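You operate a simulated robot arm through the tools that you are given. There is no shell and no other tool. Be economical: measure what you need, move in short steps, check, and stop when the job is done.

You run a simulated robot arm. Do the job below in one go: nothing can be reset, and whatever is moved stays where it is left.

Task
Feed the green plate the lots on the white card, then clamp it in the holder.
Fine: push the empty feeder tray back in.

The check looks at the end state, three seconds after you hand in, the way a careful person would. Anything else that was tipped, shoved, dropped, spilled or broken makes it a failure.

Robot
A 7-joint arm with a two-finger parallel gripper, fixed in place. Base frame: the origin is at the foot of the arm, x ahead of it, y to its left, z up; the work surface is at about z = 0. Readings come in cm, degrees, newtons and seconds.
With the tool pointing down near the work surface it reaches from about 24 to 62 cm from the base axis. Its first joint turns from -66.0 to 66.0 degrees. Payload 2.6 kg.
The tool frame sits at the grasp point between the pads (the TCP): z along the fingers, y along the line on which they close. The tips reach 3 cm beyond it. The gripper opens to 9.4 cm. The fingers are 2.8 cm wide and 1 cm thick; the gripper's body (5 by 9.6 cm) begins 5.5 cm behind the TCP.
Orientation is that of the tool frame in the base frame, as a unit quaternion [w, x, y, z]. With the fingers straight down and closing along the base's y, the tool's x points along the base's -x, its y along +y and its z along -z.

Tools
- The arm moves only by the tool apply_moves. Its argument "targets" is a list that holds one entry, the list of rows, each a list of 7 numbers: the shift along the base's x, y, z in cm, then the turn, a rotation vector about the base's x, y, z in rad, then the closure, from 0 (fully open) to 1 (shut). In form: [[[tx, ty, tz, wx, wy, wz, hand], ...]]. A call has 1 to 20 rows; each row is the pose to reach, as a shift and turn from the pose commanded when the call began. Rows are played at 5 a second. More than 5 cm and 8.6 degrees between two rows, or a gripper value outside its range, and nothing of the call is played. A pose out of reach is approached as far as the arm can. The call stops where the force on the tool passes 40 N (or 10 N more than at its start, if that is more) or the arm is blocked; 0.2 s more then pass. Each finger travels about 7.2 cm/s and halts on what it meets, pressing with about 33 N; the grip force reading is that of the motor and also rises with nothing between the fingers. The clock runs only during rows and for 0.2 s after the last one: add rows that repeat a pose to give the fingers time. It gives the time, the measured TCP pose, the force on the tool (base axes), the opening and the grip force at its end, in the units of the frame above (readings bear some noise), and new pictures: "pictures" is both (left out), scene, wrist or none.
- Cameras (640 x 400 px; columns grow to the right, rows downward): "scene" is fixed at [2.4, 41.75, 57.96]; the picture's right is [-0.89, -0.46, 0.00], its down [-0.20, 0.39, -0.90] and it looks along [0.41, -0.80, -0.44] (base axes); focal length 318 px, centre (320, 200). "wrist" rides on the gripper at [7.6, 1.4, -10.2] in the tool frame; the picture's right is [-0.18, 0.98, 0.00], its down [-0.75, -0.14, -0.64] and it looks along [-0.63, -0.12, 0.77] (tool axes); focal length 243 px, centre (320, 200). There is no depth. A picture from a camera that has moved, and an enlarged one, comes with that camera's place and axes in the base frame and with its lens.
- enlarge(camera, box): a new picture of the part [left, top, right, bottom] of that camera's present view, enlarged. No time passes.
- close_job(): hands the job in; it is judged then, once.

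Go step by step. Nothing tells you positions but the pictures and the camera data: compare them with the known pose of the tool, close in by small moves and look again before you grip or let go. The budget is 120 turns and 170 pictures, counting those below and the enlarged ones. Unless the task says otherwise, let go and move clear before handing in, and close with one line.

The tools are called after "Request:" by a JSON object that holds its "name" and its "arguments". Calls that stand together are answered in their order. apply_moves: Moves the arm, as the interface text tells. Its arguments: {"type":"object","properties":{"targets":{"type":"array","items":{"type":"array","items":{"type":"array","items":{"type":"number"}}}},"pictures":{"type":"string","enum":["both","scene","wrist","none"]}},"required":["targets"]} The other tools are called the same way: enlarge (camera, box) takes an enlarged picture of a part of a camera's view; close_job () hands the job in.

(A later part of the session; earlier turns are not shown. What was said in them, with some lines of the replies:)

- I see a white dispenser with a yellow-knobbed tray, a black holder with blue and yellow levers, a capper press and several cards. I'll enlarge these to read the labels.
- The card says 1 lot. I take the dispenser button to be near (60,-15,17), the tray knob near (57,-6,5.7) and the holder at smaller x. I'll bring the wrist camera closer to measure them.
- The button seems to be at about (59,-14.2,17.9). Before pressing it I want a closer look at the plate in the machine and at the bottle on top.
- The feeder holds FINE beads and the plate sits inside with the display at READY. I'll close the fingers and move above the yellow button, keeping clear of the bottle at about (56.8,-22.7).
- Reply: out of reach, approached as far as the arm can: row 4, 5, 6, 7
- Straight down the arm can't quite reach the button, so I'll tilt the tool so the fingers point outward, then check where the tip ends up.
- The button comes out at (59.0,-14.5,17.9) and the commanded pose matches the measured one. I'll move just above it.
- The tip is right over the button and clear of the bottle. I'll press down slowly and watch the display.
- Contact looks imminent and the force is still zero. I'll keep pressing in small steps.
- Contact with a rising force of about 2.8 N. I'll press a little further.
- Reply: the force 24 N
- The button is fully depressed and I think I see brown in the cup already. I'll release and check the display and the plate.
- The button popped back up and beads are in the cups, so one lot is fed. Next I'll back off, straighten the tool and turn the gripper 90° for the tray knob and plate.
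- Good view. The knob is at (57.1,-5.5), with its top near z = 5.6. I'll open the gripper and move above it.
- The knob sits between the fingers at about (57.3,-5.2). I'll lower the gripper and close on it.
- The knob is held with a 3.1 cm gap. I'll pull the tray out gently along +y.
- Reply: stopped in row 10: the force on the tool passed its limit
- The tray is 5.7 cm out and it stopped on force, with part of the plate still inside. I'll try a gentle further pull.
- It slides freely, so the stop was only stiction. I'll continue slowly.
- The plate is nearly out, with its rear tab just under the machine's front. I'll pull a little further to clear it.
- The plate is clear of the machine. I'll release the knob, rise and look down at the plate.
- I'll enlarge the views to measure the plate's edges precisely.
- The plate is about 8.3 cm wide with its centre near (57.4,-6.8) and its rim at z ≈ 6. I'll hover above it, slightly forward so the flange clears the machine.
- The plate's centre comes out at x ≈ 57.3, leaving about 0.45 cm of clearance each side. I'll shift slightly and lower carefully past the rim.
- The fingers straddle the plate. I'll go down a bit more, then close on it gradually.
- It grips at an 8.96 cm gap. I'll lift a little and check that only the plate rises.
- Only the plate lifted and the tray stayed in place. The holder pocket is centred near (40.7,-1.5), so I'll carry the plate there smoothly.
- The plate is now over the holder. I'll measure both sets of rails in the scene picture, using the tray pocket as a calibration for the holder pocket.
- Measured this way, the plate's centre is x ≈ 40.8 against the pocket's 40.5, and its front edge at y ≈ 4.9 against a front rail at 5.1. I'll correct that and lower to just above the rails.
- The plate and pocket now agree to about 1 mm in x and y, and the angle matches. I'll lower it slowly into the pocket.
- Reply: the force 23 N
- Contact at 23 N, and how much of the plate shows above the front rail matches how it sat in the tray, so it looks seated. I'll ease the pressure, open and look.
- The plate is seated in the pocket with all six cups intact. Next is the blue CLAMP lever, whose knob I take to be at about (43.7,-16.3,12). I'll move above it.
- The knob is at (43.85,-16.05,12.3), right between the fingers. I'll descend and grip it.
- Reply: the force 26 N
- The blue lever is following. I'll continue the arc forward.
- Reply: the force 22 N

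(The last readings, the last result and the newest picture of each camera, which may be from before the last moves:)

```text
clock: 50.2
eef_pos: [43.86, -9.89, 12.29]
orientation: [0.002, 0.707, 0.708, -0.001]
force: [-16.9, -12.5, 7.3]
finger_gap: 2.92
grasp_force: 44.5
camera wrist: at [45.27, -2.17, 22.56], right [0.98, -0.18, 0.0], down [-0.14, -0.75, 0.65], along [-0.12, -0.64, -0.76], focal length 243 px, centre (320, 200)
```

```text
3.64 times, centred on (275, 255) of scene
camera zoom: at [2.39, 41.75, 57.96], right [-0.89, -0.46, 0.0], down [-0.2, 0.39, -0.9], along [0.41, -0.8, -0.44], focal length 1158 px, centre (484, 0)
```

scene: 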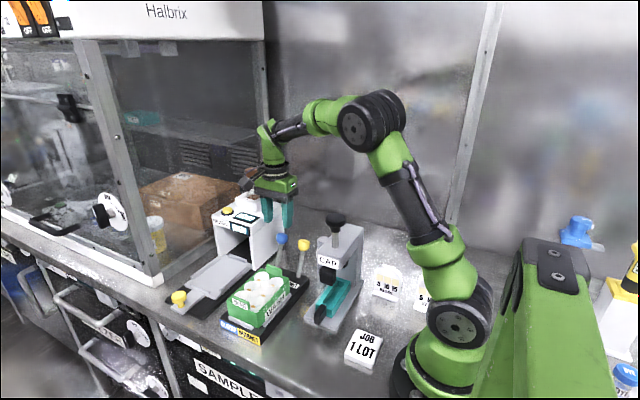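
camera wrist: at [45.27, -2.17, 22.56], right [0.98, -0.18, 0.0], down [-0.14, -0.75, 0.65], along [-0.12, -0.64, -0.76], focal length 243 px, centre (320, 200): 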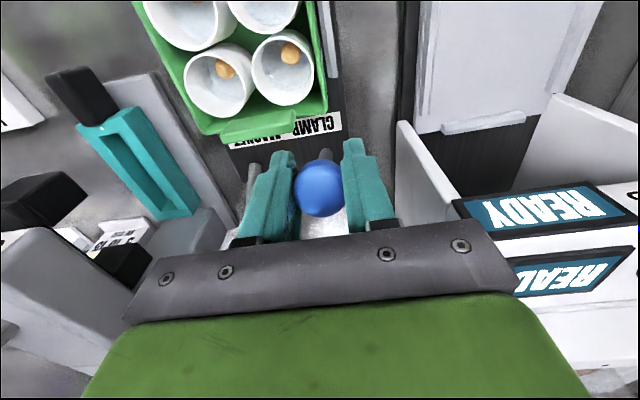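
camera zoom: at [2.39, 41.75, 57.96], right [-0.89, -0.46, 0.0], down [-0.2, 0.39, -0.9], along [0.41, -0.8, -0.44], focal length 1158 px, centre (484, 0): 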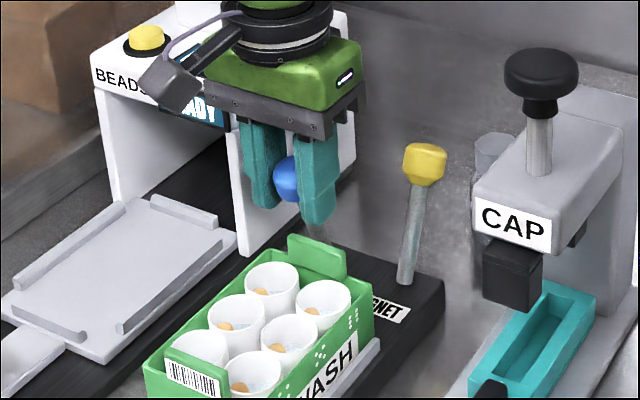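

The lever is about 17° past vertical. The fingertips would come close to the plate tab, so I'll regrip higher on the knob and see whether the lever holds.

Request:
{"name": "apply_moves", "arguments": {"targets": [[[0, 0, 0, 0, 0, 0, 0.6], [0, 0, 0, 0, 0, 0, 0.55], [0, 0, 0.9, 0, 0, 0, 0.55], [0, 0, 1.8, 0, 0, 0, 0.55], [0, 0, 1.8, 0, 0, 0, 0.55]]], "pictures": "wrist"}}

Request:
{"name": "enlarge", "arguments": {"camera": "scene", "box": [220, 200, 330, 310]}}

```text
clock: 51.4
eef_pos: [43.92, -9.77, 14.19]
orientation: [0.002, 0.706, 0.708, 0.001]
force: [0.4, -0.5, -0.6]
finger_gap: 4.23
grasp_force: 0.1
camera wrist: at [45.31, -2.1, 24.45], right [0.98, -0.18, 0.0], down [-0.14, -0.75, 0.64], along [-0.11, -0.63, -0.77], focal length 243 px, centre (320, 200)
```

wrist: 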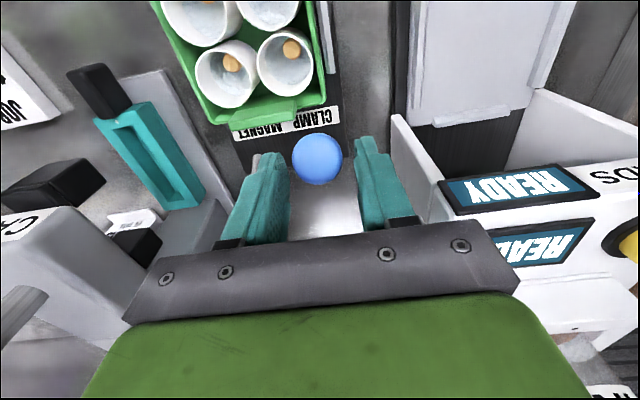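

```text
3.64 times, centred on (275, 255) of scene
camera zoom: at [2.4, 41.75, 57.96], right [-0.89, -0.46, 0.0], down [-0.2, 0.39, -0.9], along [0.41, -0.8, -0.44], focal length 1158 px, centre (484, 0)
```

zoom: 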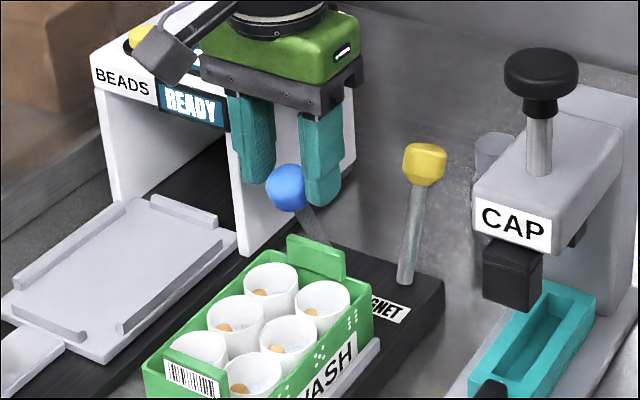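

The lever holds its place. I'll regrip with the fingertips high on the knob and keep going until I feel the end stop.

Request:
{"name": "apply_moves", "arguments": {"targets": [[[0, 0.6, 0, 0, 0, 0, 0.55], [0, 0.6, 0, 0, 0, 0, 0.75], [0, 0.6, 0, 0, 0, 0, 0.85], [0, 0.6, 0, 0, 0, 0, 0.85], [0, 0.95, -0.13, 0, 0, 0, 0.85], [0, 1.3, -0.3, 0, 0, 0, 0.85], [0, 1.65, -0.47, 0, 0, 0, 0.85], [0, 2.0, -0.65, 0, 0, 0, 0.85]]], "pictures": "wrist"}}

Request:
{"name": "enlarge", "arguments": {"camera": "scene", "box": [220, 200, 330, 310]}}

```text
clock: 53.2
eef_pos: [43.79, -8.37, 13.56]
orientation: [0.009, 0.708, 0.706, -0.002]
force: [6.2, -28.8, 14.0]
finger_gap: 2.91
grasp_force: 45.3
camera wrist: at [45.18, -0.55, 23.78], right [0.98, -0.19, 0.01], down [-0.15, -0.74, 0.65], along [-0.11, -0.64, -0.76], focal length 243 px, centre (320, 200)
```

wrist: 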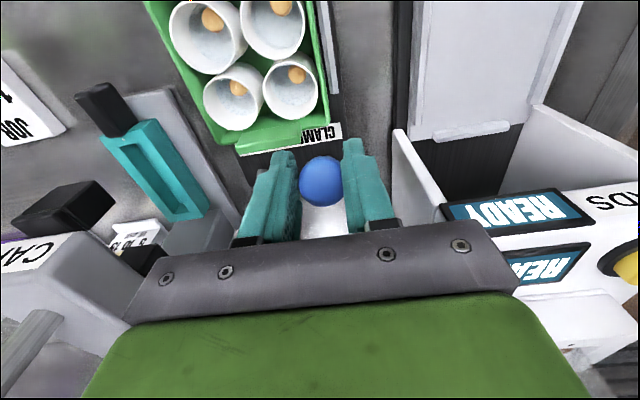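

```text
3.64 times, centred on (275, 255) of scene
camera zoom: at [2.39, 41.75, 57.96], right [-0.89, -0.46, 0.0], down [-0.2, 0.39, -0.9], along [0.41, -0.8, -0.44], focal length 1158 px, centre (484, 0)
```

zoom: 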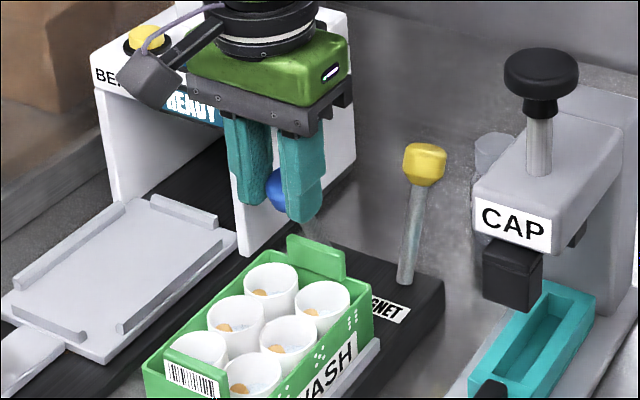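

Resistance has risen to 29 N, which suggests the end stop. One small extra pull will confirm it.

Request:
{"name": "apply_moves", "arguments": {"targets": [[[0, 0.3, -0.1, 0, 0, 0, 0.85], [0, 0.6, -0.2, 0, 0, 0, 0.85]]], "pictures": "none"}}

Request:
{"name": "enlarge", "arguments": {"camera": "scene", "box": [220, 200, 330, 310]}}

```text
clock: 53.8
eef_pos: [43.69, -6.79, 13.18]
orientation: [-0.001, 0.707, 0.707, 0.001]
force: [0.7, 0.2, 0.0]
finger_gap: 1.42
grasp_force: 0.2
```

```text
3.64 times, centred on (275, 255) of scene
camera zoom: at [2.4, 41.75, 57.96], right [-0.89, -0.46, 0.0], down [-0.2, 0.39, -0.9], along [0.41, -0.8, -0.44], focal length 1158 px, centre (484, 0)
```

zoom: 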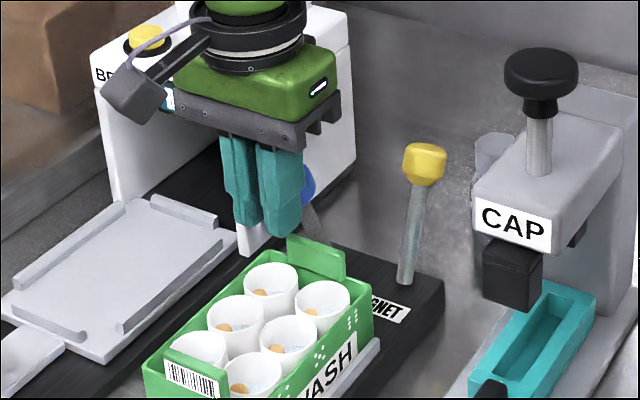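

The fingers slipped off forward and the lever stayed at its stop. I'll rise and check the clamp.

Request:
{"name": "apply_moves", "arguments": {"targets": [[[0, 0, 2, 0, 0, 0, 0.5], [0, 1, 5, 0, 0, 0, 0.5], [0, 4, 8, 0, 0, 0, 0.5], [0, 8, 9, 0, 0, 0, 0.5], [0, 8, 9, 0, 0, 0, 0.5]]], "pictures": "wrist"}}

Request:
{"name": "enlarge", "arguments": {"camera": "scene", "box": [220, 210, 330, 340]}}

Request:
{"name": "enlarge", "arguments": {"camera": "wrist", "box": [200, 60, 440, 240]}}

```text
clock: 55.0
eef_pos: [43.84, 0.62, 22.36]
orientation: [0.002, 0.707, 0.707, 0.001]
force: [-0.2, 0.1, 0.1]
finger_gap: 4.69
grasp_force: 0.0
camera wrist: at [45.31, 8.35, 32.58], right [0.98, -0.18, 0.0], down [-0.14, -0.75, 0.64], along [-0.11, -0.63, -0.77], focal length 243 px, centre (320, 200)
```

wrist: 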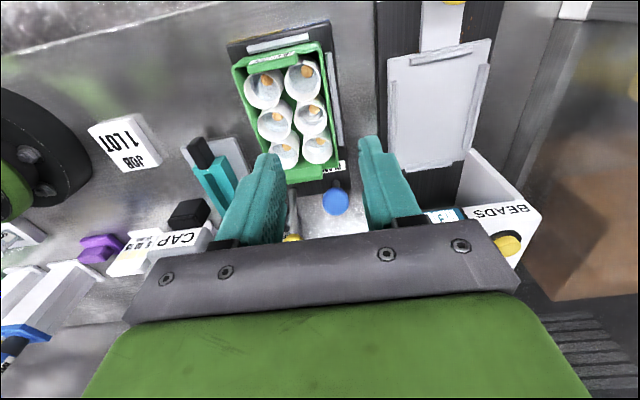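

```text
3.08 times, centred on (275, 275) of scene
camera zoom: at [2.4, 41.75, 57.96], right [-0.89, -0.46, 0.0], down [-0.2, 0.39, -0.9], along [0.41, -0.8, -0.44], focal length 979 px, centre (458, -31)
```

zoom: 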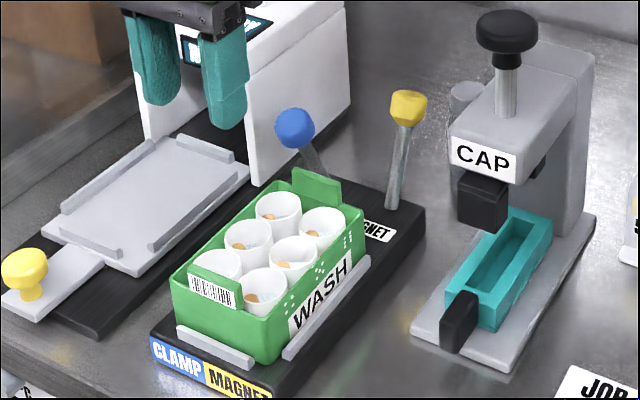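

```text
2.22 times, centred on (320, 150) of wrist
camera zoom: at [45.31, 8.35, 32.58], right [0.98, -0.18, 0.0], down [-0.14, -0.75, 0.64], along [-0.11, -0.63, -0.77], focal length 539 px, centre (320, 311)
```

zoom: 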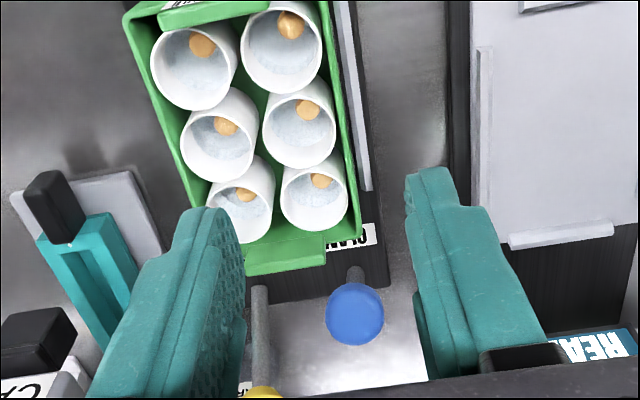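

The clamp lever is thrown fully forward, to about +22°. Next I'll push the empty tray back in, starting by going over its knob near (57.2,7.2).

Request:
{"name": "apply_moves", "arguments": {"targets": [[[3.5, 2, 0, 0, 0, 0, 0.3], [7, 4, 0, 0, 0, 0, 0.3], [10.4, 6, -1.5, 0, 0, 0, 0.3], [13.4, 6.6, -4.5, 0, 0, 0, 0.3], [13.4, 6.6, -8, 0, 0, 0, 0.3], [13.4, 6.6, -11.2, 0, 0, 0, 0.3], [13.4, 6.6, -11.2, 0, 0, 0, 0.3]]], "pictures": "both"}}

```text
clock: 56.6
eef_pos: [57.16, 7.85, 10.79]
orientation: [0.003, 0.706, 0.708, 0.001]
force: [0.0, 0.5, -0.1]
finger_gap: 6.58
grasp_force: 0.1
camera wrist: at [58.57, 15.51, 21.11], right [0.98, -0.18, 0.0], down [-0.14, -0.75, 0.64], along [-0.11, -0.63, -0.77], focal length 243 px, centre (320, 200)
```

scene: 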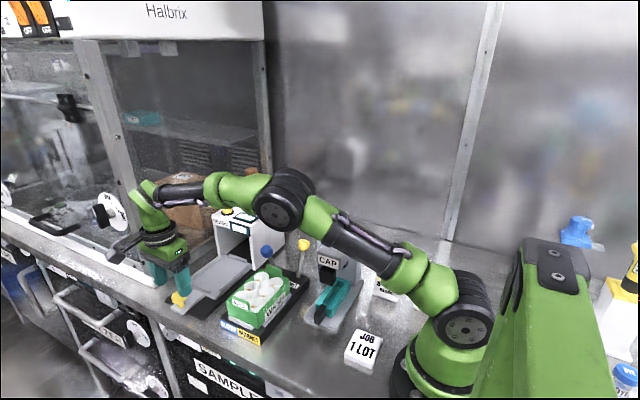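
wrist: 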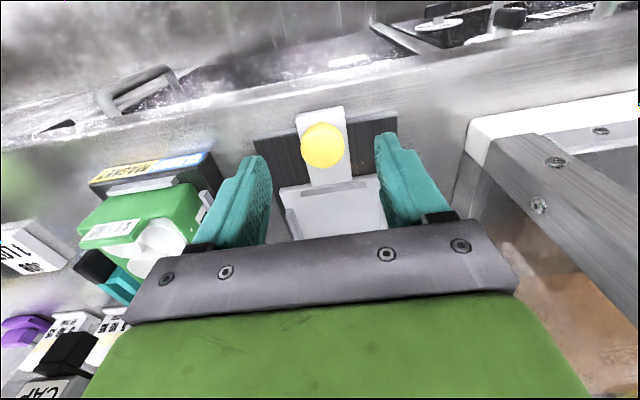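

The knob is centred between the fingers at (57.4,7.6). I'll lower, grip it and start pushing back slowly.

Request:
{"name": "apply_moves", "arguments": {"targets": [[[0.1, -0.2, -2.5, 0, 0, 0, 0.3], [0.1, -0.2, -4.7, 0, 0, 0, 0.3], [0.1, -0.2, -4.7, 0, 0, 0, 0.6], [0.1, -0.2, -4.7, 0, 0, 0, 0.9], [0.1, -0.2, -4.7, 0, 0, 0, 0.9], [0.1, -0.2, -4.7, 0, 0, 0, 0.9], [0.1, -0.7, -4.7, 0, 0, 0, 0.9], [0.1, -1.4, -4.7, 0, 0, 0, 0.9], [0.1, -2.1, -4.7, 0, 0, 0, 0.9], [0.1, -2.8, -4.7, 0, 0, 0, 0.9], [0.1, -3.5, -4.7, 0, 0, 0, 0.9], [0.1, -4.2, -4.7, 0, 0, 0, 0.9], [0.1, -4.9, -4.7, 0, 0, 0, 0.9], [0.1, -5.6, -4.7, 0, 0, 0, 0.9]]], "pictures": "scene"}}

```text
clock: 59.6
eef_pos: [57.28, 1.73, 6.12]
orientation: [0.001, 0.707, 0.707, -0.001]
force: [-3.5, 1.6, -23.1]
finger_gap: 3.12
grasp_force: 44.7
```

scene: 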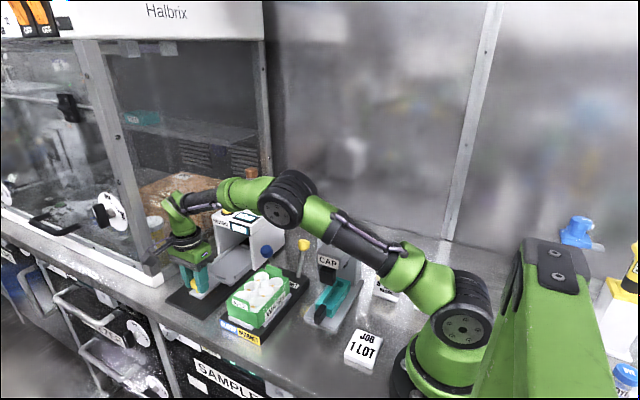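

It slides in. I'll ease the height slightly and push to the original position.

Request:
{"name": "apply_moves", "arguments": {"targets": [[[0, -0.6, -0.15, 0, 0, 0, 0.9], [0, -1.3, -0.15, 0, 0, 0, 0.9], [0, -2.0, -0.15, 0, 0, 0, 0.9], [0, -2.7, -0.15, 0, 0, 0, 0.9], [0, -3.4, -0.15, 0, 0, 0, 0.9], [0, -4.1, -0.15, 0, 0, 0, 0.9], [0, -4.8, -0.15, 0, 0, 0, 0.9], [0, -5.5, -0.15, 0, 0, 0, 0.9], [0, -6.1, -0.15, 0, 0, 0, 0.9], [0, -6.6, -0.15, 0, 0, 0, 0.9], [0, -7.0, -0.15, 0, 0, 0, 0.9], [0, -7.3, -0.15, 0, 0, 0, 0.9]]], "pictures": "none"}}

Request:
{"name": "enlarge", "arguments": {"camera": "scene", "box": [180, 200, 290, 290]}}

```text
clock: 62.2
eef_pos: [57.3, -5.29, 6.17]
orientation: [-0.002, 0.707, 0.708, 0.0]
force: [-30.5, 9.8, 3.3]
finger_gap: 3.15
grasp_force: 45.1
```

```text
4.44 times, centred on (235, 245) of scene
camera zoom: at [2.39, 41.75, 57.96], right [-0.89, -0.46, 0.0], down [-0.2, 0.39, -0.9], along [0.41, -0.8, -0.44], focal length 1415 px, centre (698, 0)
```

zoom: 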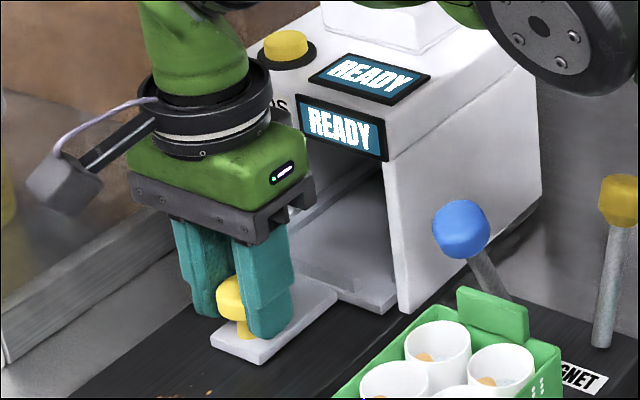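

It's nearly home. I'll relieve the sideways load and push gently to the stop.

Request:
{"name": "apply_moves", "arguments": {"targets": [[[-0.15, 0, 0, 0, 0, 0, 0.9], [-0.3, 0, 0, 0, 0, 0, 0.9], [-0.3, -0.2, 0, 0, 0, 0, 0.9], [-0.3, -0.4, 0, 0, 0, 0, 0.9], [-0.3, -0.6, 0, 0, 0, 0, 0.9]]], "pictures": "none"}}

Request:
{"name": "enlarge", "arguments": {"camera": "scene", "box": [180, 200, 290, 290]}}

```text
clock: 63.4
eef_pos: [57.12, -5.35, 6.09]
orientation: [0.0, 0.705, 0.71, 0.005]
force: [8.1, 24.8, -10.9]
finger_gap: 3.1
grasp_force: 45.1
```

```text
4.44 times, centred on (235, 245) of scene
camera zoom: at [2.4, 41.75, 57.96], right [-0.89, -0.46, 0.0], down [-0.2, 0.39, -0.9], along [0.41, -0.8, -0.44], focal length 1415 px, centre (698, 0)
```

zoom: 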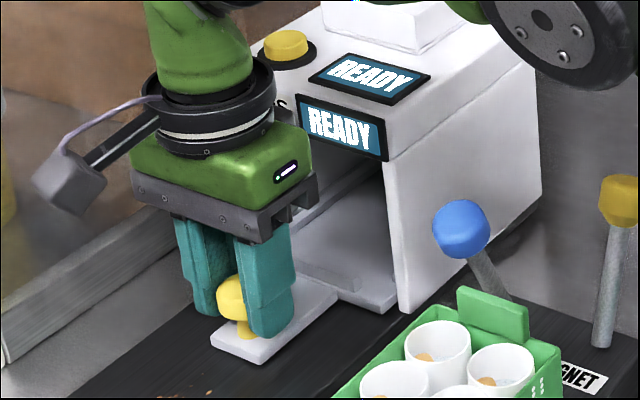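

The tray is against its stop at the starting position. I'll release and move clear.

Request:
{"name": "apply_moves", "arguments": {"targets": [[[0, 0.3, 0, 0, 0, 0, 0.9], [0, 0.3, 0, 0, 0, 0, 0.5], [0, 0.3, 0, 0, 0, 0, 0.3], [0, 0.3, 2, 0, 0, 0, 0.3], [0, 0.3, 5, 0, 0, 0, 0.3], [-1, 3, 9, 0, 0, 0, 0.3], [-3, 6, 13, 0, 0, 0, 0.3], [-5, 9, 16, 0, 0, 0, 0.3], [-5, 9, 16, 0, 0, 0, 0.3]]], "pictures": "both"}}

Request:
{"name": "enlarge", "arguments": {"camera": "scene", "box": [180, 200, 340, 340]}}

Request:
{"name": "enlarge", "arguments": {"camera": "wrist", "box": [160, 40, 420, 240]}}

```text
refused: row 7 steps farther than a row can; nothing moved
```

```text
2.86 times, centred on (260, 270) of scene
camera zoom: at [2.4, 41.75, 57.96], right [-0.89, -0.46, 0.0], down [-0.2, 0.39, -0.9], along [0.41, -0.8, -0.44], focal length 909 px, centre (491, 0)
```

zoom: 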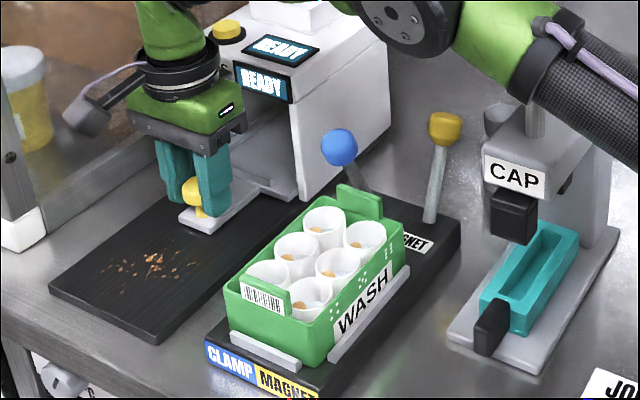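

```text
2.00 times, centred on (290, 140) of wrist
camera zoom: at [58.56, 2.18, 16.55], right [0.98, -0.18, 0.0], down [-0.14, -0.76, 0.63], along [-0.11, -0.63, -0.77], focal length 485 px, centre (380, 320)
```

zoom: 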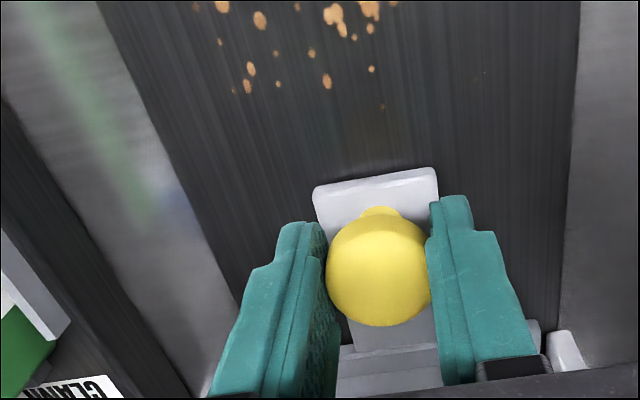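

That call was refused because one step was too long, so nothing moved. I'll repeat it with smaller steps, opening straight away so the tray isn't pulled.

Request:
{"name": "apply_moves", "arguments": {"targets": [[[0, 0, 0, 0, 0, 0, 0.5], [0, 0, 0, 0, 0, 0, 0.3], [0, 0.1, 1, 0, 0, 0, 0.3], [0, 0.1, 4, 0, 0, 0, 0.3], [-0.5, 2, 7, 0, 0, 0, 0.3], [-1.5, 4, 10, 0, 0, 0, 0.3], [-2.5, 6, 13, 0, 0, 0, 0.3], [-3.5, 8, 16, 0, 0, 0, 0.3], [-3.5, 8, 16, 0, 0, 0, 0.3]]], "pictures": "both"}}

Request:
{"name": "enlarge", "arguments": {"camera": "scene", "box": [180, 200, 340, 340]}}

Request:
{"name": "enlarge", "arguments": {"camera": "scene", "box": [200, 200, 280, 280]}}

```text
clock: 65.4
eef_pos: [53.92, 2.08, 22.14]
orientation: [0.002, 0.707, 0.707, -0.001]
force: [0.0, 0.1, 0.9]
finger_gap: 6.57
grasp_force: 0.1
camera wrist: at [55.32, 9.67, 32.44], right [0.98, -0.18, 0.0], down [-0.14, -0.75, 0.64], along [-0.12, -0.63, -0.77], focal length 243 px, centre (320, 200)
```

scene: 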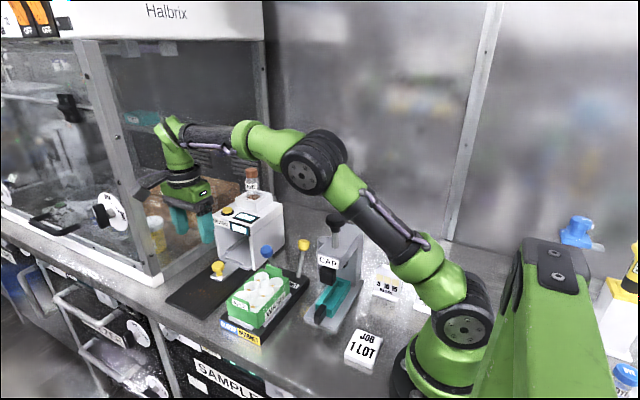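
wrist: 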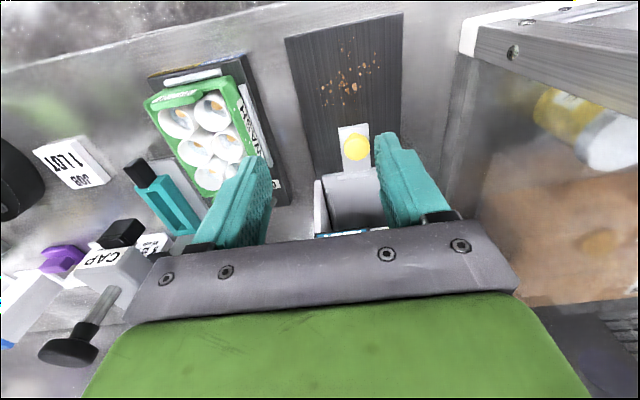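

```text
2.86 times, centred on (260, 270) of scene
camera zoom: at [2.4, 41.75, 57.96], right [-0.89, -0.46, 0.0], down [-0.2, 0.39, -0.9], along [0.41, -0.8, -0.44], focal length 909 px, centre (491, 0)
```

zoom: 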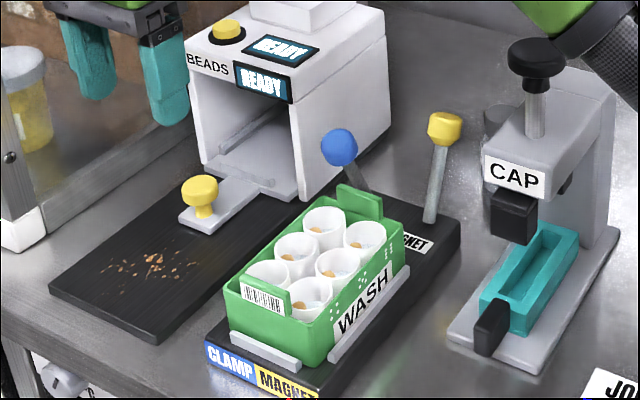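

```text
5.00 times, centred on (240, 240) of scene
camera zoom: at [2.4, 41.75, 57.96], right [-0.89, -0.46, 0.0], down [-0.2, 0.39, -0.9], along [0.41, -0.8, -0.44], focal length 1592 px, centre (720, 0)
```

zoom: 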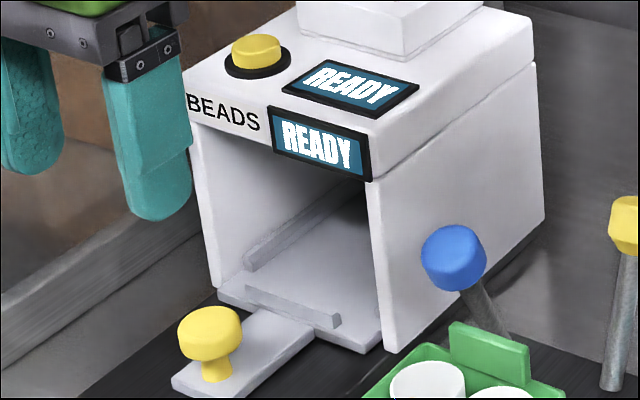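

The tray is back at its starting position, the plate is seated in the holder with its beads, and the blue clamp lever is forward. Nothing else has moved and the arm is clear, so I'm handing in.

Request:
{"name": "close_job", "arguments": {}}

```text
The job is handed in.
```

The green plate got the one lot on the card, sits in the holder with the blue clamp lever thrown, and the empty feeder tray is pushed back in.
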